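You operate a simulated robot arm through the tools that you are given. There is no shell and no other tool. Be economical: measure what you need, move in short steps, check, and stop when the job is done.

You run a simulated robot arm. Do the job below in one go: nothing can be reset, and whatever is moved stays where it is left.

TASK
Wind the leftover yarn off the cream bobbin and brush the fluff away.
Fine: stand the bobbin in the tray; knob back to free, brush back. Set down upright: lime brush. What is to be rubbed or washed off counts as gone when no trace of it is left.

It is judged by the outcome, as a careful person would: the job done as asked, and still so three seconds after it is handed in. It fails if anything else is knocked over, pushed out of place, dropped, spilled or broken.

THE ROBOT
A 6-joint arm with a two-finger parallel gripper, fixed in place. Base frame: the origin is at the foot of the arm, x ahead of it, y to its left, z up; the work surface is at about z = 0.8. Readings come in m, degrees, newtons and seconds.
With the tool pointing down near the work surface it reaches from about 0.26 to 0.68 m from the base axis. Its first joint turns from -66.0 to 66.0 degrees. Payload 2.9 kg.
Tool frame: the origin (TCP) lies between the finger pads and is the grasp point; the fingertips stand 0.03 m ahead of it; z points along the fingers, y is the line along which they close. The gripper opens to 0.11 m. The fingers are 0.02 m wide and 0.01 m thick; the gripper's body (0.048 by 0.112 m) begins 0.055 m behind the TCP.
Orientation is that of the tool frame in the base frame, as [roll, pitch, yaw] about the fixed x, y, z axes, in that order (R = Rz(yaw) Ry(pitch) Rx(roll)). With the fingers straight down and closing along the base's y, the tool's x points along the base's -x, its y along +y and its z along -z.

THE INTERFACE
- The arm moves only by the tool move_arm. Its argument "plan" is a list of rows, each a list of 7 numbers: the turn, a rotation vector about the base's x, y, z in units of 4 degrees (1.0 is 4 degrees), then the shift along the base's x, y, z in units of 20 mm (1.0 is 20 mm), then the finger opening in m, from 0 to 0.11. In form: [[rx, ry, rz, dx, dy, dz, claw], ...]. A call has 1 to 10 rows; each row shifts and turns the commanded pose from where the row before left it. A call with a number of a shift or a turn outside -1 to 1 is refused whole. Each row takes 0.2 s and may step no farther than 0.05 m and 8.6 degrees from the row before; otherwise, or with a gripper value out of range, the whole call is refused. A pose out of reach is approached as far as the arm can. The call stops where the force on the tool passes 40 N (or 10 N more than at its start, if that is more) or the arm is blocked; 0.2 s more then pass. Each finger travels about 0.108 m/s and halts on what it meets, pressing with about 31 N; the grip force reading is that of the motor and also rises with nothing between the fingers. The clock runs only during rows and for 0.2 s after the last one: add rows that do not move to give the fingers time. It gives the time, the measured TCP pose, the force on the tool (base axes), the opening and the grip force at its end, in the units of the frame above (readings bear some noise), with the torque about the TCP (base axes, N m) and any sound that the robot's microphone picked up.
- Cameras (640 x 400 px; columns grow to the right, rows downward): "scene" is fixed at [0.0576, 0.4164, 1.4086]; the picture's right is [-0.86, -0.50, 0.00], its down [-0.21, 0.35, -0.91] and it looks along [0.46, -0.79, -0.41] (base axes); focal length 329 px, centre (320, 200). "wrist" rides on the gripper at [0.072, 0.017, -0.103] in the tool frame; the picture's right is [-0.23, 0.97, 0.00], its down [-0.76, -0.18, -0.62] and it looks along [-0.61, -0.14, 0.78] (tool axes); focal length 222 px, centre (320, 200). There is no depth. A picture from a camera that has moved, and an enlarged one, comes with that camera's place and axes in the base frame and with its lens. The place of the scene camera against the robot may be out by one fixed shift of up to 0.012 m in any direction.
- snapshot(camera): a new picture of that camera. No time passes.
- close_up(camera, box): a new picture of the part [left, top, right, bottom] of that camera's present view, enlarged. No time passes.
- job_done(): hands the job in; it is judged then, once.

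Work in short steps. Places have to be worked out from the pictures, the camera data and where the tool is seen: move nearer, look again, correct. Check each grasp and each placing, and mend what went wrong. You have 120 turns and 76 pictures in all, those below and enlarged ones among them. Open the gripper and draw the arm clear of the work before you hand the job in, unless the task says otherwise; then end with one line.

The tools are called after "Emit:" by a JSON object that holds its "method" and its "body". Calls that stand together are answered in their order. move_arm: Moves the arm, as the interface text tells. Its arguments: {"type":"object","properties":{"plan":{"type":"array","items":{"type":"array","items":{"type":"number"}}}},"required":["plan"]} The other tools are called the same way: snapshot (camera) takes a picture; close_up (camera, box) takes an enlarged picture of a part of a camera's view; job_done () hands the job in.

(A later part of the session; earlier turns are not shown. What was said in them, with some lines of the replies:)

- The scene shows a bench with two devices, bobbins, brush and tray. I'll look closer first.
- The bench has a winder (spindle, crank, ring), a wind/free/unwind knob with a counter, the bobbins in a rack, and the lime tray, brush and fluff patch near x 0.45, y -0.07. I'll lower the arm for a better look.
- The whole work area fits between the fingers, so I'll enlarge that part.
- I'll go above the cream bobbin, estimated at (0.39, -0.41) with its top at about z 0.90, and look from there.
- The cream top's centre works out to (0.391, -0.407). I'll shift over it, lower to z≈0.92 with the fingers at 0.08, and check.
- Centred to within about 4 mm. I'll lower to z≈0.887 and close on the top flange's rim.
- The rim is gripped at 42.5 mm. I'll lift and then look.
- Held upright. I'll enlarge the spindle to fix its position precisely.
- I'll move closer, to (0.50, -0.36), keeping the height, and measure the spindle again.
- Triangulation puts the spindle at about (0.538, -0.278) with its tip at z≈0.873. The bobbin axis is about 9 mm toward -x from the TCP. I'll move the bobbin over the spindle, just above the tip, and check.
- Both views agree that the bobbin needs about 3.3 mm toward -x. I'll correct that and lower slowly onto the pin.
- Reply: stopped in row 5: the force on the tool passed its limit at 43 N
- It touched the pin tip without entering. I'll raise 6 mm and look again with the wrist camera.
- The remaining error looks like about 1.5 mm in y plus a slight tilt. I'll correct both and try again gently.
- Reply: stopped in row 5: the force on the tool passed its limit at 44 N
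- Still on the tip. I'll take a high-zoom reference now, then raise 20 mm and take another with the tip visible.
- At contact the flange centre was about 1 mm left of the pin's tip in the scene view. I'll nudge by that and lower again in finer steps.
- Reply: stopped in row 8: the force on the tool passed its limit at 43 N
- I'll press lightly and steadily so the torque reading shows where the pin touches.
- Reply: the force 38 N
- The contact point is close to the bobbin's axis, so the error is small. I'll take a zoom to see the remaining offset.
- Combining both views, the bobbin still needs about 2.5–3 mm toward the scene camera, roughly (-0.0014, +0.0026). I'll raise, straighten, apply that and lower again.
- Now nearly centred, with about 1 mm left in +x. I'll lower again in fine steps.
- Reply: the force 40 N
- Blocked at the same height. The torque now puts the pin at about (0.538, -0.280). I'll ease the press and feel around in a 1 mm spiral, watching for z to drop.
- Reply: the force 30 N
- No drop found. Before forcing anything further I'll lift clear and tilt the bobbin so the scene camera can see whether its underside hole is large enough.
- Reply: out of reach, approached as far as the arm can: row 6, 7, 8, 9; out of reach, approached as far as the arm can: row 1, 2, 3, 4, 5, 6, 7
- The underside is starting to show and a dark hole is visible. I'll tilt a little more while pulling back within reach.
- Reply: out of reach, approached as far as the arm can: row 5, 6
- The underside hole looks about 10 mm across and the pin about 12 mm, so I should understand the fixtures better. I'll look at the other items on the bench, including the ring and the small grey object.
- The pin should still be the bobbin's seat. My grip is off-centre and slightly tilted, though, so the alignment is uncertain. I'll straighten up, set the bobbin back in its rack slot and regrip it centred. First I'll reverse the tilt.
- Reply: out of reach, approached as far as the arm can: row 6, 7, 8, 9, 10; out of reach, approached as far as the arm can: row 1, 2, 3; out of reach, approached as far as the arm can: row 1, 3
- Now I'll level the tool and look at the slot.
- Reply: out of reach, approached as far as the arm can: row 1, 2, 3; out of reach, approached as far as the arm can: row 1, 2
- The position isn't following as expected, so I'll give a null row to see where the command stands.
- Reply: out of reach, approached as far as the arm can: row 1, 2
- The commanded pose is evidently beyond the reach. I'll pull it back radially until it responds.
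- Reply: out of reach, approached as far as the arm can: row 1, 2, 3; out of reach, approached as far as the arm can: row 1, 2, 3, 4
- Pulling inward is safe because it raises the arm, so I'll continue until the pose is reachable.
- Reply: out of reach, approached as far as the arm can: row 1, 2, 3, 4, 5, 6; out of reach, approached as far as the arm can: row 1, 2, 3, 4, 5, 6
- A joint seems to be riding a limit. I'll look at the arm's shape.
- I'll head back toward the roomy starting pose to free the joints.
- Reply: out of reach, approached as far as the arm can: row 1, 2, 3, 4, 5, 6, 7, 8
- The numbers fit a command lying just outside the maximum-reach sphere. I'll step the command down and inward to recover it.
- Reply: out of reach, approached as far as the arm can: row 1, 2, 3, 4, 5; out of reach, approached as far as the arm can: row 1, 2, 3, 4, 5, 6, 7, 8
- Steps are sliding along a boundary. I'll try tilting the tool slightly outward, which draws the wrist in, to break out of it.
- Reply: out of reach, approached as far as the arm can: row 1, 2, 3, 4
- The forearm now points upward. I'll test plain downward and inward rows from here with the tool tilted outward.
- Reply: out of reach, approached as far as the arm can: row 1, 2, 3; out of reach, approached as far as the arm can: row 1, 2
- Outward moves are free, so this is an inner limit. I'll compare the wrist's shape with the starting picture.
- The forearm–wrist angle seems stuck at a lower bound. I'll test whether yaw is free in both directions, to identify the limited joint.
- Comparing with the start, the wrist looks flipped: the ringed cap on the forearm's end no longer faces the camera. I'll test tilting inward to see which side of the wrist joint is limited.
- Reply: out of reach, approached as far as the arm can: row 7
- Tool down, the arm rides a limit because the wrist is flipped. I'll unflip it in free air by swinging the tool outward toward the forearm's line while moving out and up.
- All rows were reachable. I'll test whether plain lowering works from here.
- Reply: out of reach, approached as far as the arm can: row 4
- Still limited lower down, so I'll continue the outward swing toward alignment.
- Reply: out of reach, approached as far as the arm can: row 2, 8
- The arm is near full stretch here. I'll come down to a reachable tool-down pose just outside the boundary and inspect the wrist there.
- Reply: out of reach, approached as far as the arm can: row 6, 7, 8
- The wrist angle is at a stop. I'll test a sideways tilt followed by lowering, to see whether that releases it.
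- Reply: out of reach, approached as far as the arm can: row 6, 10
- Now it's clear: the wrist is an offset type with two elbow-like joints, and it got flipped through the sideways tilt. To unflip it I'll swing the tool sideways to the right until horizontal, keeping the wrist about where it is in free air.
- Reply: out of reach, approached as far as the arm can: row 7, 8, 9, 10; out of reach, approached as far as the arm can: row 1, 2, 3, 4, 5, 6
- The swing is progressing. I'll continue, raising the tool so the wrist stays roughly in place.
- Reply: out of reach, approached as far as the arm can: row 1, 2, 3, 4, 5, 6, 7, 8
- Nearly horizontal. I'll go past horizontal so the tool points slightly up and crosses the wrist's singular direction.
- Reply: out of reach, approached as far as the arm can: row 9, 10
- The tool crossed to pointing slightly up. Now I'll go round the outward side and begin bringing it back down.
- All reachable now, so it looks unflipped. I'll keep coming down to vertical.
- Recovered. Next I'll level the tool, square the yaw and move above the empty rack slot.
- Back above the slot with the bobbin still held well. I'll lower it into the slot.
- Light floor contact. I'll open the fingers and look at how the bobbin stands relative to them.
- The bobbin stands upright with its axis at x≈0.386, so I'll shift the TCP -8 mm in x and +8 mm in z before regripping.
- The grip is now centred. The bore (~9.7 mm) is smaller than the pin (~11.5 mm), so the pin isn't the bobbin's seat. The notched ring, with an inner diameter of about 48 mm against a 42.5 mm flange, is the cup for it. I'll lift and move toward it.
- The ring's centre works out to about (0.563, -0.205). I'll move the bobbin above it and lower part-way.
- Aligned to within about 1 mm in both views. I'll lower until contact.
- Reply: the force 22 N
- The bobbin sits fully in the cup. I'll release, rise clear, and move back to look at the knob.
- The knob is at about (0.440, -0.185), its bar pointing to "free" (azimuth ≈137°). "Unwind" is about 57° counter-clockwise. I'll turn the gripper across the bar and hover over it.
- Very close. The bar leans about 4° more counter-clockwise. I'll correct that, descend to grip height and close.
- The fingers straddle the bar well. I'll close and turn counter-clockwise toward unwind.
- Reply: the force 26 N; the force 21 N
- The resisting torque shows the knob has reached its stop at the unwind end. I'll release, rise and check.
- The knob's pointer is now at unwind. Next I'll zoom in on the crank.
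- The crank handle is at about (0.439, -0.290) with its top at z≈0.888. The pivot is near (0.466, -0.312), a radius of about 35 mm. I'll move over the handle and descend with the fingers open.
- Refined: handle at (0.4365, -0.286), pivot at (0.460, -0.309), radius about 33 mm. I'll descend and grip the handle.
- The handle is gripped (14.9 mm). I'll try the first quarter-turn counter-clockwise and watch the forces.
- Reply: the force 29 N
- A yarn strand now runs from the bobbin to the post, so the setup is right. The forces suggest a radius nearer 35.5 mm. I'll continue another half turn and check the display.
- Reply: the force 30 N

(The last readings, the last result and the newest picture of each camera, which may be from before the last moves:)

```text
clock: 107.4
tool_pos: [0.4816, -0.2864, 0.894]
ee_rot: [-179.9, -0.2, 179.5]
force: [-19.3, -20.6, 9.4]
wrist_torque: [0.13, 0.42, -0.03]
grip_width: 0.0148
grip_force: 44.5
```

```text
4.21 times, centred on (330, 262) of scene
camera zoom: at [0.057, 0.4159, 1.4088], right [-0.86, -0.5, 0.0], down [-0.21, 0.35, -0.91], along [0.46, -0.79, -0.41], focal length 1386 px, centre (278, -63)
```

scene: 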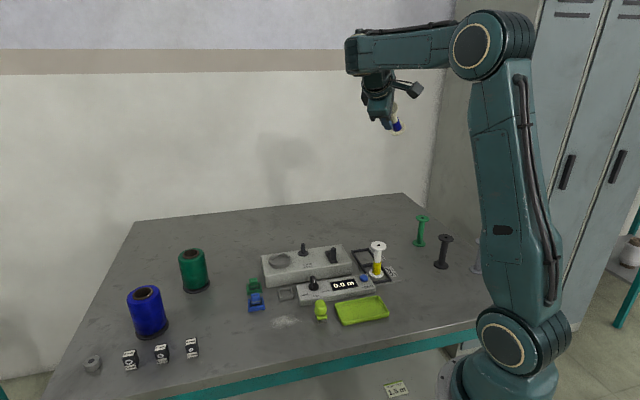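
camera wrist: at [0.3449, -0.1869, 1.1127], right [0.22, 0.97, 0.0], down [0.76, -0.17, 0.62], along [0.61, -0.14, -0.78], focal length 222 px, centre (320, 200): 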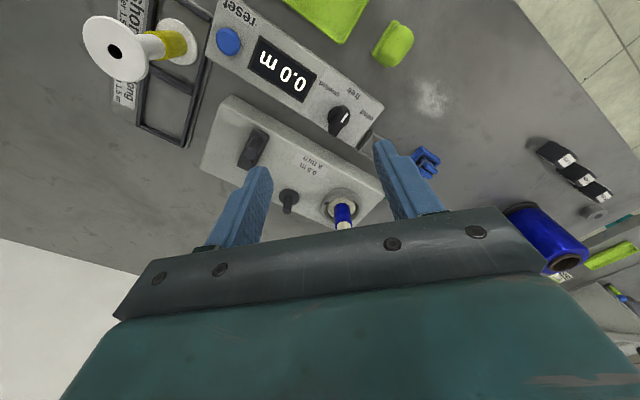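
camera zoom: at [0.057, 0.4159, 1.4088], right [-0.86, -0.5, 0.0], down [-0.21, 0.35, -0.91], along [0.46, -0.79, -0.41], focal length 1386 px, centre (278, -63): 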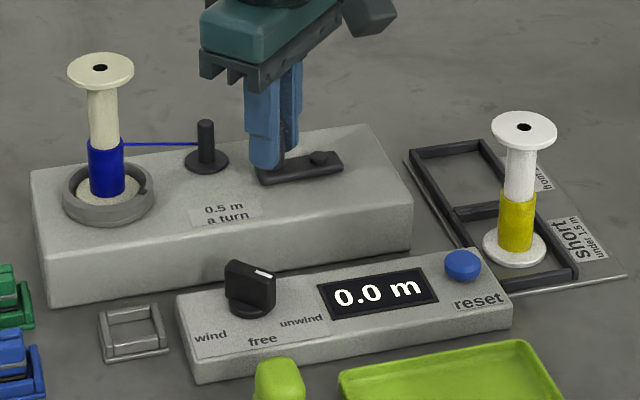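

The counter shows nothing, so I'll turn the other way with a refined centre (0.4585, -0.3104) and radius 34 mm.

Emit:
{"method": "move_arm", "body": {"plan": [[0, 0, 0, 0.322, -0.878, 0, 0.0], [0, 0, 0, 0.01, -0.88, 0, 0.0], [0, 0, 0, -0.432, -0.767, 0, 0.0], [0, 0, 0, -0.758, -0.447, 0, 0.0], [0, 0, 0, -0.88, -0.01, 0, 0.0], [0, 0, 0, -0.767, 0.432, 0, 0.0], [0, 0, 0, -0.447, 0.758, 0, 0.0], [0, 0, 0, -0.01, 0.88, 0, 0.0], [0, 0, 0, 0.432, 0.767, 0, 0.0]]}}

Emit:
{"method": "close_up", "body": {"camera": "scene", "box": [260, 215, 400, 310]}}

```text
clock: 109.4
tool_pos: [0.4343, -0.2884, 0.8931]
ee_rot: [-179.8, 0.0, 179.8]
force: [8.2, -8.1, 8.2]
wrist_torque: [0.37, 0.62, 0.01]
grip_width: 0.015
grip_force: 44.7
```

```text
4.21 times, centred on (330, 262) of scene
camera zoom: at [0.0577, 0.4162, 1.4087], right [-0.86, -0.5, 0.0], down [-0.21, 0.35, -0.91], along [0.46, -0.79, -0.41], focal length 1386 px, centre (278, -63)
```

zoom: 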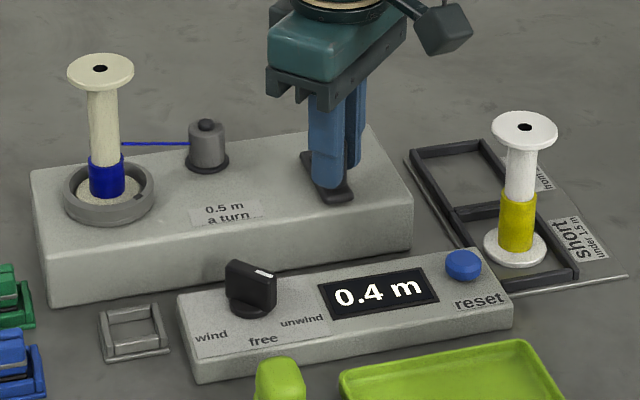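

Clockwise works: the counter shows 0.4 m and the yarn is shrinking. I'll keep cranking clockwise.

Emit:
{"method": "move_arm", "body": {"plan": [[0, 0, 0, 0.758, 0.447, 0, 0.0], [0, 0, 0, 0.88, 0.01, 0, 0.0], [0, 0, 0, 0.767, -0.432, 0, 0.0], [0, 0, 0, 0.447, -0.758, 0, 0.0], [0, 0, 0, 0.01, -0.88, 0, 0.0], [0, 0, 0, -0.432, -0.767, 0, 0.0], [0, 0, 0, -0.758, -0.447, 0, 0.0], [0, 0, 0, -0.88, -0.01, 0, 0.0], [0, 0, 0, -0.767, 0.432, 0, 0.0], [0, 0, 0, -0.447, 0.758, 0, 0.0]]}}

Emit:
{"method": "move_arm", "body": {"plan": [[0, 0, 0, -0.01, 0.88, 0, 0.0], [0, 0, 0, 0.432, 0.767, 0, 0.0], [0, 0, 0, 0.758, 0.447, 0, 0.0], [0, 0, 0, 0.88, 0.01, 0, 0.0], [0, 0, 0, 0.767, -0.432, 0, 0.0], [0, 0, 0, 0.447, -0.758, 0, 0.0], [0, 0, 0, 0.01, -0.88, 0, 0.0], [0, 0, 0, -0.432, -0.767, 0, 0.0], [0, 0, 0, -0.758, -0.447, 0, 0.0], [0, 0, 0, -0.88, -0.01, 0, 0.0]]}}

Emit:
{"method": "close_up", "body": {"camera": "scene", "box": [260, 215, 400, 310]}}

```text
clock: 111.6
tool_pos: [0.4239, -0.3172, 0.894]
ee_rot: [179.9, -0.2, -179.9]
force: [-2.6, -0.1, 6.8]
wrist_torque: [-0.11, 1.4, 0.0]
grip_width: 0.0151
grip_force: 44.8
```

```text
clock: 113.8
tool_pos: [0.4485, -0.3431, 0.8939]
ee_rot: [-179.9, -0.1, 179.8]
force: [-1.4, -6.3, 8.0]
wrist_torque: [0.11, -0.5, 0.0]
grip_width: 0.0151
grip_force: 44.1
```

```text
4.21 times, centred on (330, 262) of scene
camera zoom: at [0.0574, 0.4163, 1.4087], right [-0.86, -0.5, 0.0], down [-0.21, 0.35, -0.91], along [0.46, -0.79, -0.41], focal length 1386 px, centre (278, -63)
```

zoom: 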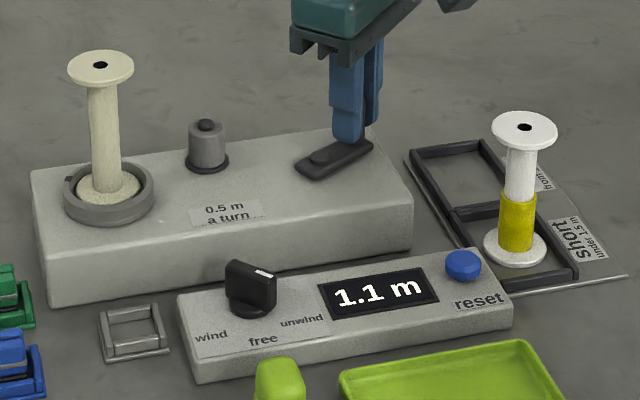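

The bobbin is bare at 1.1 m. I'll release the crank, rise, and go to the knob with the gripper across its bar (azimuth ≈188°).

Emit:
{"method": "move_arm", "body": {"plan": [[0, 0, 0, 0, 0, 0, 0.04], [0, 0, 0, 0, 0, 0, 0.05], [0, 0, 0, 0, 0, 1, 0.05], [0, 0, 0, 0, 0, 1, 0.05], [0, 0, 0, 0, 0, 0.8, 0.05], [0, 0, 1, -0.1, 1, 0, 0.05], [0, 0, 1, -0.1, 1, 0, 0.05], [0, 0, 0, -0.1, 1, 0, 0.05], [0, 0, 0, -0.1, 1, 0, 0.05], [0, 0, 0, 0, 1, 0, 0.05]]}}

Emit:
{"method": "move_arm", "body": {"plan": [[0, 0, 0, 0, 1, 0, 0.05], [0, 0, 0, 0, 1, 0, 0.05], [0, 0, 0, 0, 0.9, 0, 0.05], [0, 0, 0, 0, 0, 0, 0.05]]}}

Emit:
{"method": "close_up", "body": {"camera": "wrist", "box": [230, 60, 410, 240]}}

```text
clock: 116.0
tool_pos: [0.4414, -0.2424, 0.9491]
ee_rot: [-180.0, -0.1, -172.0]
force: [-0.3, -0.3, -0.4]
wrist_torque: [0.01, -0.01, 0.04]
grip_width: 0.0498
grip_force: 0.0
```

```text
clock: 117.0
tool_pos: [0.4426, -0.1845, 0.9486]
ee_rot: [-179.9, -0.1, -172.1]
force: [0.2, -0.1, 0.5]
wrist_torque: [-0.01, -0.01, -0.01]
grip_width: 0.0498
grip_force: 0.1
```

```text
2.22 times, centred on (320, 150) of wrist
camera zoom: at [0.3694, -0.1779, 1.0526], right [0.09, 1.0, 0.0], down [0.78, -0.07, 0.62], along [0.62, -0.06, -0.78], focal length 494 px, centre (320, 311)
```

zoom: 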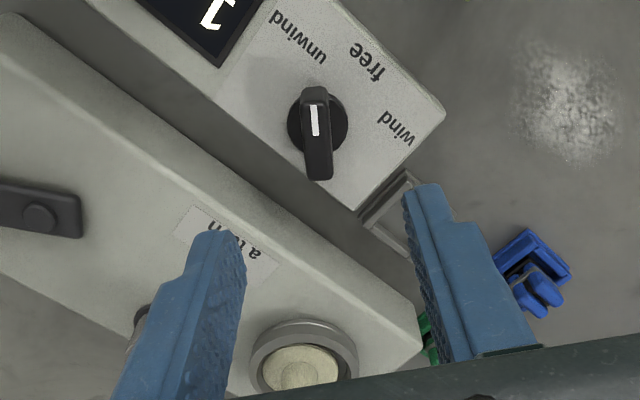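

The bar is at about azimuth 191°. I'll descend, grip and turn clockwise 48° back to the original free angle.

Emit:
{"method": "move_arm", "body": {"plan": [[0, 0, 0.7, -0.17, -0.07, -1, 0.05], [0, 0, 0, 0, 0, -1, 0.05], [0, 0, 0, 0, 0, -1, 0.05], [0, 0, 0, 0, 0, -0.8, 0.05], [0, 0, 0, 0, 0, -0.3, 0.05], [0, 0, 0, 0, 0, 0, 0.0], [0, 0, 0, 0, 0, 0, 0.0], [0, 0, 0, 0, 0, 0, 0.0]]}}

Emit:
{"method": "move_arm", "body": {"plan": [[0, 0, -1, 0, 0, 0, 0.0], [0, 0, -1, 0, 0, 0, 0.0], [0, 0, -1, 0, 0, 0, 0.0], [0, 0, -1, 0, 0, 0, 0.0], [0, 0, -1, 0, 0, 0, 0.0], [0, 0, -1, 0, 0, 0, 0.0], [0, 0, -1, 0, 0, 0, 0.0], [0, 0, -1, 0, 0, 0, 0.0], [0, 0, -1, 0, 0, 0, 0.0], [0, 0, -1, 0, 0, 0, 0.0]]}}

Emit:
{"method": "move_arm", "body": {"plan": [[0, 0, -1, 0, 0, 0, 0.0], [0, 0, -0.7, 0, 0, 0, 0.0], [0, 0, 0, 0, 0, 0, 0.0]]}}

```text
clock: 118.8
tool_pos: [0.4379, -0.1855, 0.8666]
ee_rot: [-179.9, -0.1, -169.4]
force: [1.9, -4.8, -4.9]
wrist_torque: [0.19, -0.25, -0.87]
grip_width: 0.015
grip_force: 44.9
```

```text
clock: 121.0
tool_pos: [0.4389, -0.1845, 0.867]
ee_rot: [180.0, -0.1, 150.8]
force: [9.8, 6.2, -5.9]
wrist_torque: [0.16, -0.25, 0.02]
grip_width: 0.0118
grip_force: 44.6
```

```text
clock: 121.8
tool_pos: [0.4385, -0.1843, 0.8676]
ee_rot: [179.9, -0.1, 144.1]
force: [19.3, 13.5, -8.5]
wrist_torque: [0.75, 0.48, 0.01]
grip_width: 0.0117
grip_force: 45.0
```

I'll turn a last 1.5°, release, and check from above.

Emit:
{"method": "move_arm", "body": {"plan": [[0, 0, -0.4, 0, 0, 0, 0.0], [0, 0, 0, 0, 0, 0, 0.0], [0, 0, 0, 0, 0, 0, 0.04], [0, 0, 0, 0, 0, 0, 0.05], [0, 0, 0, 0, 0, 1, 0.05], [0, 0, 0, 0, 0, 1, 0.05], [0, 0, 0, 0, 0, 1, 0.05], [0, 0, 0, 0, 0, 1, 0.05]]}}

Emit:
{"method": "close_up", "body": {"camera": "wrist", "box": [200, 40, 440, 240]}}

```text
clock: 123.6
tool_pos: [0.4365, -0.1864, 0.947]
ee_rot: [-179.8, -0.1, 142.3]
force: [-0.4, 0.4, 0.3]
wrist_torque: [-0.04, -0.04, -0.02]
grip_width: 0.0502
grip_force: 0.1
```

```text
2.00 times, centred on (320, 140) of wrist
camera zoom: at [0.3918, -0.1287, 1.051], right [0.77, 0.63, 0.0], down [0.5, -0.61, 0.62], along [0.39, -0.48, -0.78], focal length 444 px, centre (320, 320)
```

zoom: 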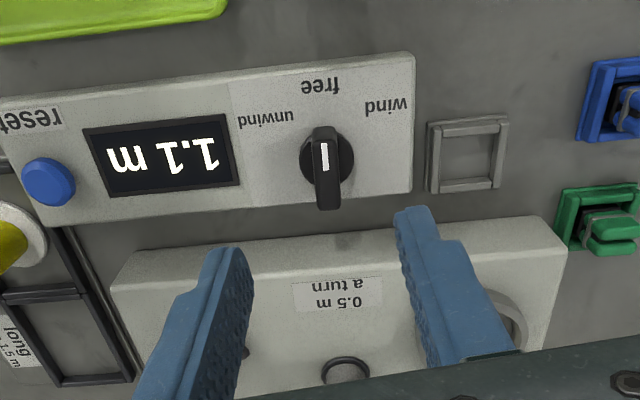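

The knob is back at free. Now I'll return for the bobbin: raise, square the yaw and go above the cup.

Emit:
{"method": "move_arm", "body": {"plan": [[0, 0, 1, 0, 0, 1, 0.08], [0, 0, 1, 0, 0, 1, 0.08], [0, 0, 1, 0, 0, 1.0, 0.08], [0, 0, 1, 0.9, -0.1, 0, 0.08], [0, 0, 1, 0.9, -0.1, 0, 0.08], [0, 0, 1, 0.9, -0.1, 0, 0.08], [0, 0, 1, 0.9, -0.1, 0, 0.08], [0, 0, 1, 0.9, -0.1, 0, 0.08], [0, 0, 1, 0.9, -0.1, 0, 0.08], [0, 0, 0.42, 0.9, -0.1, 0, 0.08]]}}

Emit:
{"method": "move_arm", "body": {"plan": [[0, 0, 0, 0.12, -0.18, 0, 0.08], [0, 0, 0, 0, 0, 0, 0.08]]}}

Emit:
{"method": "close_up", "body": {"camera": "wrist", "box": [240, 70, 400, 230]}}

```text
clock: 125.8
tool_pos: [0.5651, -0.1982, 1.0076]
ee_rot: [-180.0, -0.1, -179.9]
force: [-0.2, -0.3, -0.2]
wrist_torque: [0.01, -0.03, -0.01]
grip_width: 0.08
grip_force: 0.0
```

```text
clock: 126.4
tool_pos: [0.5663, -0.2033, 1.008]
ee_rot: [-179.9, -0.1, 180.0]
force: [0.3, -0.7, -0.2]
wrist_torque: [0.0, -0.01, 0.03]
grip_width: 0.0801
grip_force: 0.1
```

```text
2.50 times, centred on (320, 150) of wrist
camera zoom: at [0.4959, -0.1865, 1.1117], right [0.23, 0.97, 0.0], down [0.76, -0.18, 0.62], along [0.61, -0.14, -0.78], focal length 555 px, centre (320, 325)
```

zoom: 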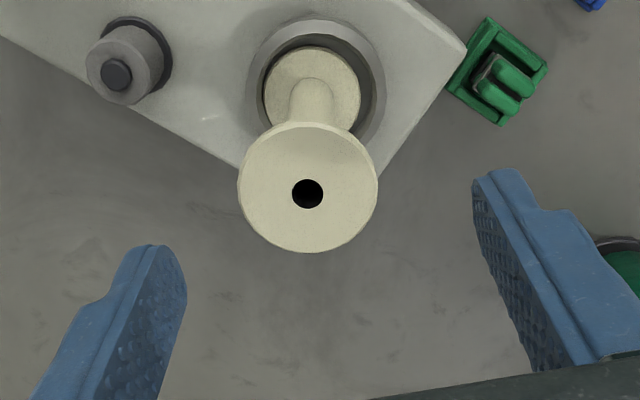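

The hole centre is at (0.567, -0.207). I'll descend, grip the top flange and lift straight out.

Emit:
{"method": "move_arm", "body": {"plan": [[0, 0, 0, 0.05, -0.17, -1, 0.08], [0, 0, 0, 0, 0, -1, 0.08], [0, 0, 0, 0, 0, -1, 0.08], [0, 0, 0, 0, 0, -0.15, 0.08], [0, 0, 0, 0, 0, 0, 0.03], [0, 0, 0, 0, 0, 0, 0.03], [0, 0, 0, 0, 0, 0, 0.03]]}}

Emit:
{"method": "move_arm", "body": {"plan": [[0, 0, 0, 0, 0, 0.5, 0.03], [0, 0, 0, 0, 0, 1, 0.03], [0, 0, 0, 0, 0, 1, 0.03], [0, 0, 0, 0, 0, 1, 0.03], [0, 0, 0, -1, 0, 0.3, 0.03], [0, 0, 0, -1, 0, 0, 0.03], [0, 0, 0, -1, 0, 0, 0.03], [0, 0, 0, -1, 0, 0, 0.03], [0, 0, 0, -1, 0, 0, 0.03], [0, 0, 0, -1, 0, 0, 0.03]]}}

Emit:
{"method": "move_arm", "body": {"plan": [[0, 0, 0, -1, 0.1, 0, 0.03], [0, 0, 0, -1, 0.1, 0, 0.03], [0, 0, 0, -1, 0.1, 0, 0.03], [0, 0, 0, -1, 0.1, 0, 0.03], [0, 0, 0, -1, 0.1, 0, 0.03], [0, 0, 0, -1, 0.1, 0, 0.03], [0, 0, 0, 0, 0, 0, 0.03]]}}

Emit:
{"method": "snapshot", "body": {"camera": "wrist"}}

```text
clock: 128.0
tool_pos: [0.5675, -0.2059, 0.944]
ee_rot: [-179.8, -0.1, -180.0]
force: [-0.1, -0.3, -0.3]
wrist_torque: [-0.03, 0.03, -0.01]
grip_width: 0.0426
grip_force: 31.2
```

```text
clock: 130.2
tool_pos: [0.4456, -0.2076, 1.0195]
ee_rot: [-179.9, 0.0, -180.0]
force: [0.5, -0.2, -0.7]
wrist_torque: [0.01, 0.02, 0.0]
grip_width: 0.0425
grip_force: 30.9
```

```text
clock: 131.8
tool_pos: [0.326, -0.196, 1.0193]
ee_rot: [-179.9, -0.1, -180.0]
force: [-0.1, -0.5, -0.7]
wrist_torque: [0.0, 0.03, -0.01]
grip_width: 0.0427
grip_force: 30.9
```

```text
7 pictures are left
camera wrist: at [0.2557, -0.1788, 1.1236], right [0.23, 0.97, 0.0], down [0.76, -0.18, 0.62], along [0.61, -0.14, -0.78], focal length 222 px, centre (320, 200)
```

wrist: 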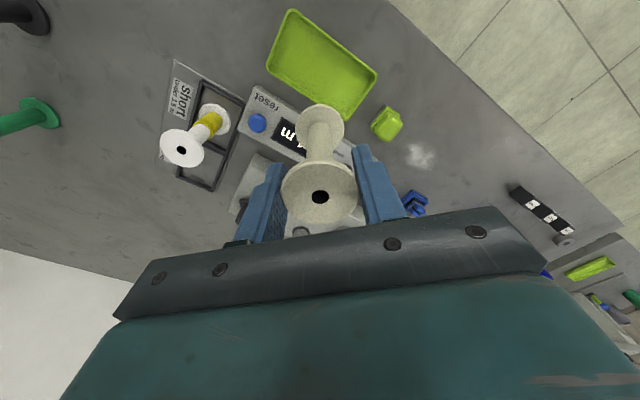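

The tray's centre is at (0.300, -0.187). I'll move over it and lower the bobbin to the tray floor.

Emit:
{"method": "move_arm", "body": {"plan": [[0, 0, 0, -0.65, 0.22, 0, 0.03], [0, 0, 0, -0.65, 0.22, 0, 0.03], [0, 0, 0, 0, 0, -1, 0.03], [0, 0, 0, 0, 0, -1, 0.03], [0, 0, 0, 0, 0, -1, 0.03], [0, 0, 0, 0, 0, -1, 0.03], [0, 0, 0, 0, 0, -0.9, 0.03], [0, 0, 0, 0, 0, -0.6, 0.03], [0, 0, 0, 0, 0, -0.2, 0.03], [0, 0, 0, 0, 0, -0.2, 0.03]]}}

Emit:
{"method": "move_arm", "body": {"plan": [[0, 0, 0, 0, 0, -0.1, 0.03], [0, 0, 0, 0, 0, -0.1, 0.03], [0, 0, 0, 0, 0, 0, 0.03]]}}

```text
clock: 134.0
tool_pos: [0.2992, -0.1867, 0.9023]
ee_rot: [-179.8, -0.1, 180.0]
force: [-0.2, -0.4, -0.6]
wrist_torque: [-0.02, 0.02, -0.02]
grip_width: 0.0426
grip_force: 30.6
```

```text
clock: 134.8
tool_pos: [0.301, -0.1872, 0.8978]
ee_rot: [-179.9, -0.1, 180.0]
force: [-0.4, -1.1, 1.4]
wrist_torque: [0.03, 0.04, -0.01]
grip_width: 0.043
grip_force: 30.7
```

Emit:
{"method": "move_arm", "body": {"plan": [[0, 0, 0, 0, 0, -0.06, 0.03], [0, 0, 0, 0, 0, 0, 0.03]]}}

Emit:
{"method": "close_up", "body": {"camera": "scene", "box": [270, 240, 420, 340]}}

```text
clock: 135.4
tool_pos: [0.3013, -0.1862, 0.8968]
ee_rot: [-179.8, 0.1, -179.9]
force: [-1.8, 0.2, 18.1]
wrist_torque: [0.05, 0.17, 0.01]
grip_width: 0.0426
grip_force: 31.1
```

```text
4.00 times, centred on (345, 290) of scene
camera zoom: at [0.0574, 0.4165, 1.4086], right [-0.86, -0.5, 0.0], down [-0.21, 0.35, -0.91], along [0.46, -0.79, -0.41], focal length 1317 px, centre (220, -160)
```

zoom: 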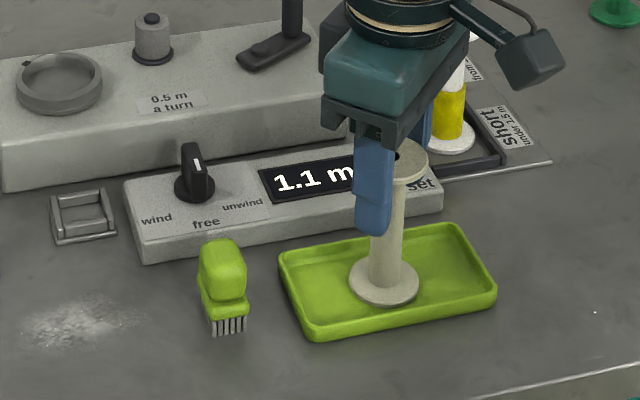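

The bobbin stands flat in the tray. I'll release it, rise, and go above the brush with the gripper turned to match it.

Emit:
{"method": "move_arm", "body": {"plan": [[0, 0, 0, 0, 0, 0.05, 0.05], [0, 0, 0, 0, 0, 0, 0.08], [0, 0, 0, 0, 0, 0, 0.08], [0, 0, 0, 0, 0, 1, 0.08], [0, 0, 0, 0, 0, 1, 0.08], [0, 0, 0, 0, 0, 1, 0.08], [0, 0, 0, 0, 0, 1, 0.08], [0, 0, -1, 0.5, 0.5, 0, 0.08], [0, 0, -1, 0.5, 0.5, 0, 0.08], [0, 0, -1, 0.5, 0.5, 0, 0.08]]}}

Emit:
{"method": "move_arm", "body": {"plan": [[0, 0, -1, 0.5, 0.5, 0, 0.08], [0, 0, -1, 0.5, 0.5, 0, 0.08], [0, 0, -1, 0.5, 0.5, 0, 0.08], [0, 0, -1, 0.5, 0.4, 0, 0.08], [0, 0, -1, 0.2, 0, -0.5, 0.08], [0, 0, -1, 0, 0, -0.5, 0.08], [0, 0, -1, 0, 0, -0.5, 0.08], [0, 0, -0.5, 0, 0, -0.5, 0.08], [0, 0, 0, 0, 0, 0, 0.08]]}}

Emit:
{"method": "close_up", "body": {"camera": "wrist", "box": [210, 40, 430, 240]}}

```text
clock: 137.6
tool_pos: [0.3306, -0.1567, 0.9792]
ee_rot: [-179.8, -0.2, 167.9]
force: [-0.3, -1.4, -0.9]
wrist_torque: [0.02, 0.01, 0.02]
grip_width: 0.0799
grip_force: 0.1
```

```text
clock: 139.6
tool_pos: [0.3746, -0.119, 0.9383]
ee_rot: [-180.0, -0.1, 138.0]
force: [0.4, 0.0, 0.4]
wrist_torque: [0.02, -0.03, -0.01]
grip_width: 0.0799
grip_force: 0.1
```

```text
2.00 times, centred on (320, 140) of wrist
camera zoom: at [0.3337, -0.0572, 1.0418], right [0.82, 0.57, 0.0], down [0.45, -0.64, 0.62], along [0.35, -0.51, -0.78], focal length 444 px, centre (320, 320)
```

zoom: 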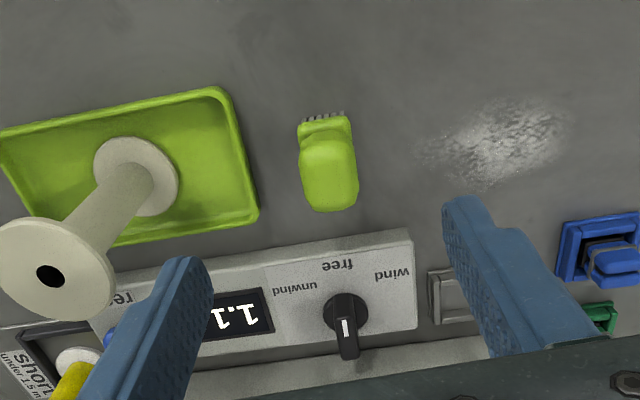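

The brush's centre is at about (0.378, -0.115). The fluff spans roughly ±42 × ±30 mm around (0.451, -0.062). I'll align, descend and grip the handle.

Emit:
{"method": "move_arm", "body": {"plan": [[0, 0, 1, 0.17, 0.15, -1, 0.08], [0, 0, 0, 0, 0, -1, 0.08], [0, 0, 0, 0, 0, -1, 0.08], [0, 0, 0, 0, 0, -1, 0.08], [0, 0, 0, 0, 0, -0.6, 0.08], [0, 0, 0, 0, 0, 0, 0.08], [0, 0, 0, 0, 0, 0, 0.01], [0, 0, 0, 0, 0, 0, 0.01], [0, 0, 0, 0, 0, 0, 0.01], [0, 0, 0, 0, 0, 0, 0.01]]}}

```text
clock: 141.8
tool_pos: [0.3779, -0.1145, 0.8463]
ee_rot: [-179.9, -0.1, 142.0]
force: [-0.1, 0.8, -0.2]
wrist_torque: [0.01, 0.01, 0.01]
grip_width: 0.0252
grip_force: 30.6
```

Gripped (25 mm); the brush's home is TCP (0.378, -0.1145, 0.846). I'll lift a little, go to the fluff's edge, touch down and make the first strokes.

Emit:
{"method": "move_arm", "body": {"plan": [[0, 0, 0, 0, 0, 0.5, 0.01], [0, 0, 0, 0.18, 0.73, 0, 0.01], [0, 0, 0, 0.18, 0.73, 0, 0.01], [0, 0, 0, 0.18, 0.74, 0, 0.01], [0, 0, 0, 0, 0, -0.54, 0.01], [0, 0, 0, 0.88, 0.66, 0, 0.01], [0, 0, 0, 0.88, 0.66, 0, 0.01], [0, 0, 0, 0.88, 0.66, 0, 0.01], [0, 0, 0, 0.88, 0.66, 0, 0.01], [0, 0, 0, 0.88, 0.66, 0, 0.01]]}}

Emit:
{"method": "move_arm", "body": {"plan": [[0, 0, 0, 0.45, -0.6, 0, 0.01], [0, 0, 0, -0.88, -0.66, 0, 0.01], [0, 0, 0, -0.88, -0.66, 0, 0.01], [0, 0, 0, -0.88, -0.66, 0, 0.01], [0, 0, 0, -0.88, -0.66, 0, 0.01], [0, 0, 0, -0.88, -0.66, 0, 0.01], [0, 0, 0, 0.45, -0.6, 0, 0.01]]}}

Emit:
{"method": "move_arm", "body": {"plan": [[0, 0, 0, 0.88, 0.66, 0, 0.01], [0, 0, 0, 0.88, 0.66, 0, 0.01], [0, 0, 0, 0.88, 0.66, 0, 0.01], [0, 0, 0, 0.88, 0.66, 0, 0.01], [0, 0, 0, 0.88, 0.66, 0, 0.01], [0, 0, 0, 0.45, -0.6, 0, 0.01]]}}

Emit:
{"method": "move_arm", "body": {"plan": [[0, 0, 0, -0.88, -0.66, 0, 0.01], [0, 0, 0, -0.88, -0.66, 0, 0.01], [0, 0, 0, -0.88, -0.66, 0, 0.01], [0, 0, 0, -0.88, -0.66, 0, 0.01], [0, 0, 0, -0.6, -0.45, 0, 0.01], [0, 0, 0, 0.45, -0.6, 0, 0.01], [0, 0, 0, 0.8, 0.6, 0, 0.01], [0, 0, 0, 0.8, 0.6, 0, 0.01], [0, 0, 0, 0.8, 0.6, 0, 0.01], [0, 0, 0, 0.8, 0.6, 0, 0.01]]}}

Emit:
{"method": "close_up", "body": {"camera": "scene", "box": [230, 270, 350, 350]}}

```text
clock: 144.0
tool_pos: [0.4782, -0.005, 0.8459]
ee_rot: [-179.9, -0.2, 142.1]
force: [-5.7, -4.9, 22.9]
wrist_torque: [-0.23, 0.16, 0.01]
grip_width: 0.0252
grip_force: 30.2
```

```text
clock: 145.6
tool_pos: [0.4054, -0.0945, 0.8445]
ee_rot: [-179.8, -0.3, 142.0]
force: [-6.5, 7.0, 20.8]
wrist_torque: [0.11, 0.05, 0.01]
grip_width: 0.0252
grip_force: 31.5
```

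```text
clock: 147.0
tool_pos: [0.5037, -0.0396, 0.8455]
ee_rot: [180.0, -0.1, 142.1]
force: [-1.8, 5.0, 11.3]
wrist_torque: [0.18, -0.05, 0.02]
grip_width: 0.0254
grip_force: 31.0
```

```text
clock: 149.2
tool_pos: [0.4945, -0.0669, 0.8431]
ee_rot: [-179.8, -0.1, 142.0]
force: [0.5, 0.2, -0.1]
wrist_torque: [0.01, 0.04, 0.0]
grip_width: 0.0251
grip_force: 31.0
```

```text
5.00 times, centred on (290, 310) of scene
camera zoom: at [0.0576, 0.4164, 1.4086], right [-0.86, -0.5, 0.0], down [-0.21, 0.35, -0.91], along [0.46, -0.79, -0.41], focal length 1646 px, centre (470, -350)
```

zoom: 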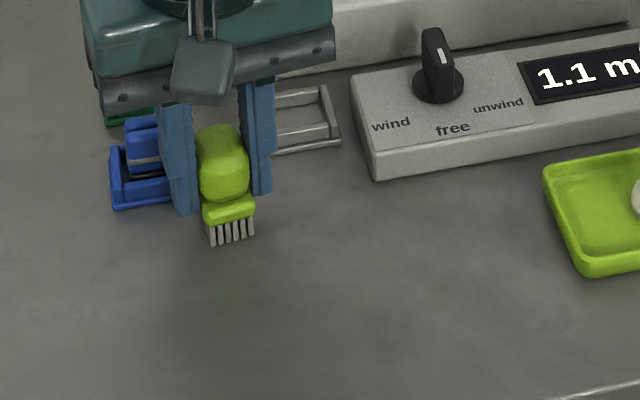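

The fluff patch is gone and nothing else was disturbed. I'll lift the brush and carry it home.

Emit:
{"method": "move_arm", "body": {"plan": [[0, 0, 0, -0.2, 0, 1, 0.01], [0, 0, 0, -0.8, -0.1, 0, 0.01], [0, 0, 0, -0.8, -0.3, 0, 0.01], [0, 0, 0, -0.8, -0.4, 0, 0.01], [0, 0, 0, -0.8, -0.4, 0, 0.01], [0, 0, 0, -0.8, -0.4, 0, 0.01], [0, 0, 0, -0.8, -0.4, 0, 0.01], [0, 0, 0, -0.8, -0.4, 0, 0.01], [0, 0, 0, 0, 0, 0, 0.01]]}}

Emit:
{"method": "close_up", "body": {"camera": "scene", "box": [230, 260, 380, 350]}}

```text
clock: 151.2
tool_pos: [0.3786, -0.1156, 0.8648]
ee_rot: [-180.0, -0.2, 141.9]
force: [-0.5, 0.5, -1.0]
wrist_torque: [-0.03, -0.01, -0.01]
grip_width: 0.0253
grip_force: 30.5
```

```text
4.27 times, centred on (305, 305) of scene
camera zoom: at [0.0576, 0.4164, 1.4086], right [-0.86, -0.5, 0.0], down [-0.21, 0.35, -0.91], along [0.46, -0.79, -0.41], focal length 1404 px, centre (384, -248)
```

zoom: 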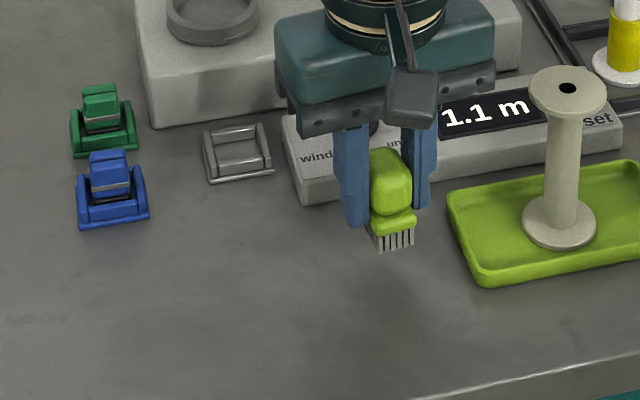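

The table is clean and all else is in place. I'll lower the brush at its home until it touches.

Emit:
{"method": "move_arm", "body": {"plan": [[0, 0, 0, -0.03, 0.05, -0.5, 0.01], [0, 0, 0, 0, 0, -0.35, 0.01], [0, 0, 0, 0, 0, -0.08, 0.01], [0, 0, 0, 0, 0, -0.05, 0.01], [0, 0, 0, 0, 0, 0, 0.01]]}}

```text
clock: 152.4
tool_pos: [0.3768, -0.1142, 0.8449]
ee_rot: [-179.9, -0.1, 142.0]
force: [0.1, -1.3, -0.8]
wrist_torque: [-0.01, -0.01, 0.02]
grip_width: 0.0251
grip_force: 30.5
```

Emit:
{"method": "move_arm", "body": {"plan": [[0, 0, 0, 0, 0, -0.05, 0.01], [0, 0, 0, 0, 0, -0.05, 0.01], [0, 0, 0, 0, 0, 0, 0.01]]}}

```text
clock: 153.2
tool_pos: [0.3783, -0.1146, 0.844]
ee_rot: [-179.9, 0.0, 142.0]
force: [0.5, -0.4, -1.1]
wrist_torque: [-0.03, -0.02, -0.01]
grip_width: 0.0253
grip_force: 30.6
```

No contact yet, so the brush rode up a little in the grip. I'll keep lowering in millimetres.

Emit:
{"method": "move_arm", "body": {"plan": [[0, 0, 0, 0, 0, -0.05, 0.01], [0, 0, 0, 0, 0, -0.05, 0.01], [0, 0, 0, 0, 0, -0.05, 0.01], [0, 0, 0, 0, 0, 0, 0.01]]}}

```text
clock: 154.2
tool_pos: [0.3796, -0.1146, 0.8405]
ee_rot: [-179.9, 0.0, 141.9]
force: [-6.2, -0.4, 24.1]
wrist_torque: [-0.04, 0.17, -0.02]
grip_width: 0.0252
grip_force: 31.0
```

Contact. I'll ease off slightly, open, and rise away.

Emit:
{"method": "move_arm", "body": {"plan": [[0, 0, 0, 0, 0, 0.07, 0.01], [0, 0, 0, 0, 0, 0, 0.01], [0, 0, 0, 0, 0, 0, 0.03], [0, 0, 0, 0, 0, 0, 0.05], [0, 0, 0, 0, 0, 0, 0.08], [0, 0, 0, 0, 0, 0, 0.08], [0, 0, 0, 0, 0, 1, 0.08], [0, 0, 0, 0, 0, 1, 0.08], [0, 0, 0, 0, 0, 1, 0.08], [0, 0, 0, 0, 0, 1, 0.08]]}}

Emit:
{"method": "move_arm", "body": {"plan": [[0, 0, 1, 0, 0, 1, 0.08], [0, 0, 1, 0, 0, 1, 0.08], [0, 0, 1, -0.5, 0, 1, 0.08], [0, 0, 1, -0.5, 0, 1, 0.08], [0, 0, 1, -0.5, 0, 1, 0.08], [0, 0, 1, -0.5, 0, 1, 0.08], [0, 0, 1, -0.5, 0, 1, 0.08], [0, 0, 1, -0.5, 0, 1, 0.08]]}}

Emit:
{"method": "close_up", "body": {"camera": "scene", "box": [230, 210, 430, 345]}}

```text
clock: 156.4
tool_pos: [0.3786, -0.1147, 0.9213]
ee_rot: [-179.9, -0.2, 142.1]
force: [-0.6, -0.5, -1.1]
wrist_torque: [0.01, 0.0, 0.03]
grip_width: 0.0801
grip_force: 0.0
```

```text
clock: 158.2
tool_pos: [0.3185, -0.1127, 1.0826]
ee_rot: [-179.9, -0.1, 174.1]
force: [-0.1, -0.8, -0.3]
wrist_torque: [-0.03, -0.01, -0.03]
grip_width: 0.08
grip_force: 0.0
```

```text
2.96 times, centred on (330, 278) of scene
camera zoom: at [0.0576, 0.4164, 1.4086], right [-0.86, -0.5, 0.0], down [-0.21, 0.35, -0.91], along [0.46, -0.79, -0.41], focal length 975 px, centre (290, -30)
```

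zoom: 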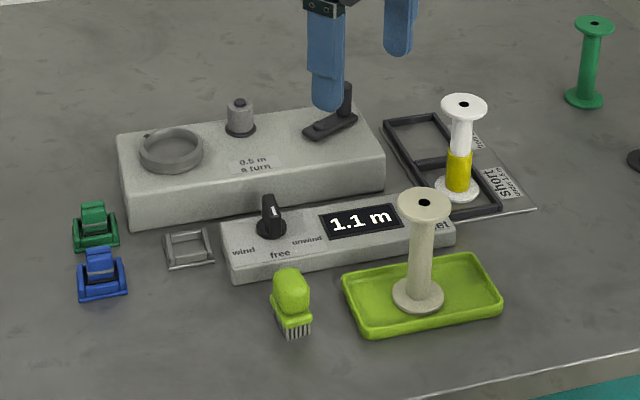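

Brush and bobbin stand upright, and the knob is at free. I'll do one last check of the fluff area from above.

Emit:
{"method": "close_up", "body": {"camera": "wrist", "box": [290, 50, 450, 200]}}

```text
2.67 times, centred on (370, 125) of wrist
camera zoom: at [0.2506, -0.0893, 1.1858], right [0.33, 0.95, 0.0], down [0.74, -0.25, 0.62], along [0.59, -0.2, -0.78], focal length 592 px, centre (187, 400)
```

zoom: 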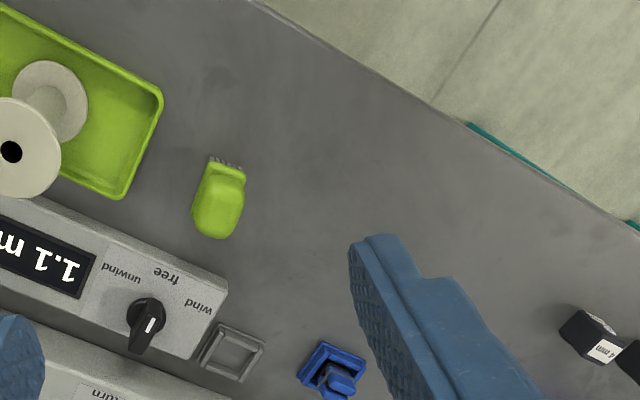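

The fluff area is clean, everything is in place, and the arm is clear with the gripper open.

Emit:
{"method": "job_done", "body": {}}

```text
The job is handed in.
```

The cream bobbin is wound bare and standing upright in the lime tray, the fluff is brushed off the table, the knob is back at free, and the lime brush is upright in its original place; the counter still reads 1.1 m because I did not reset it.
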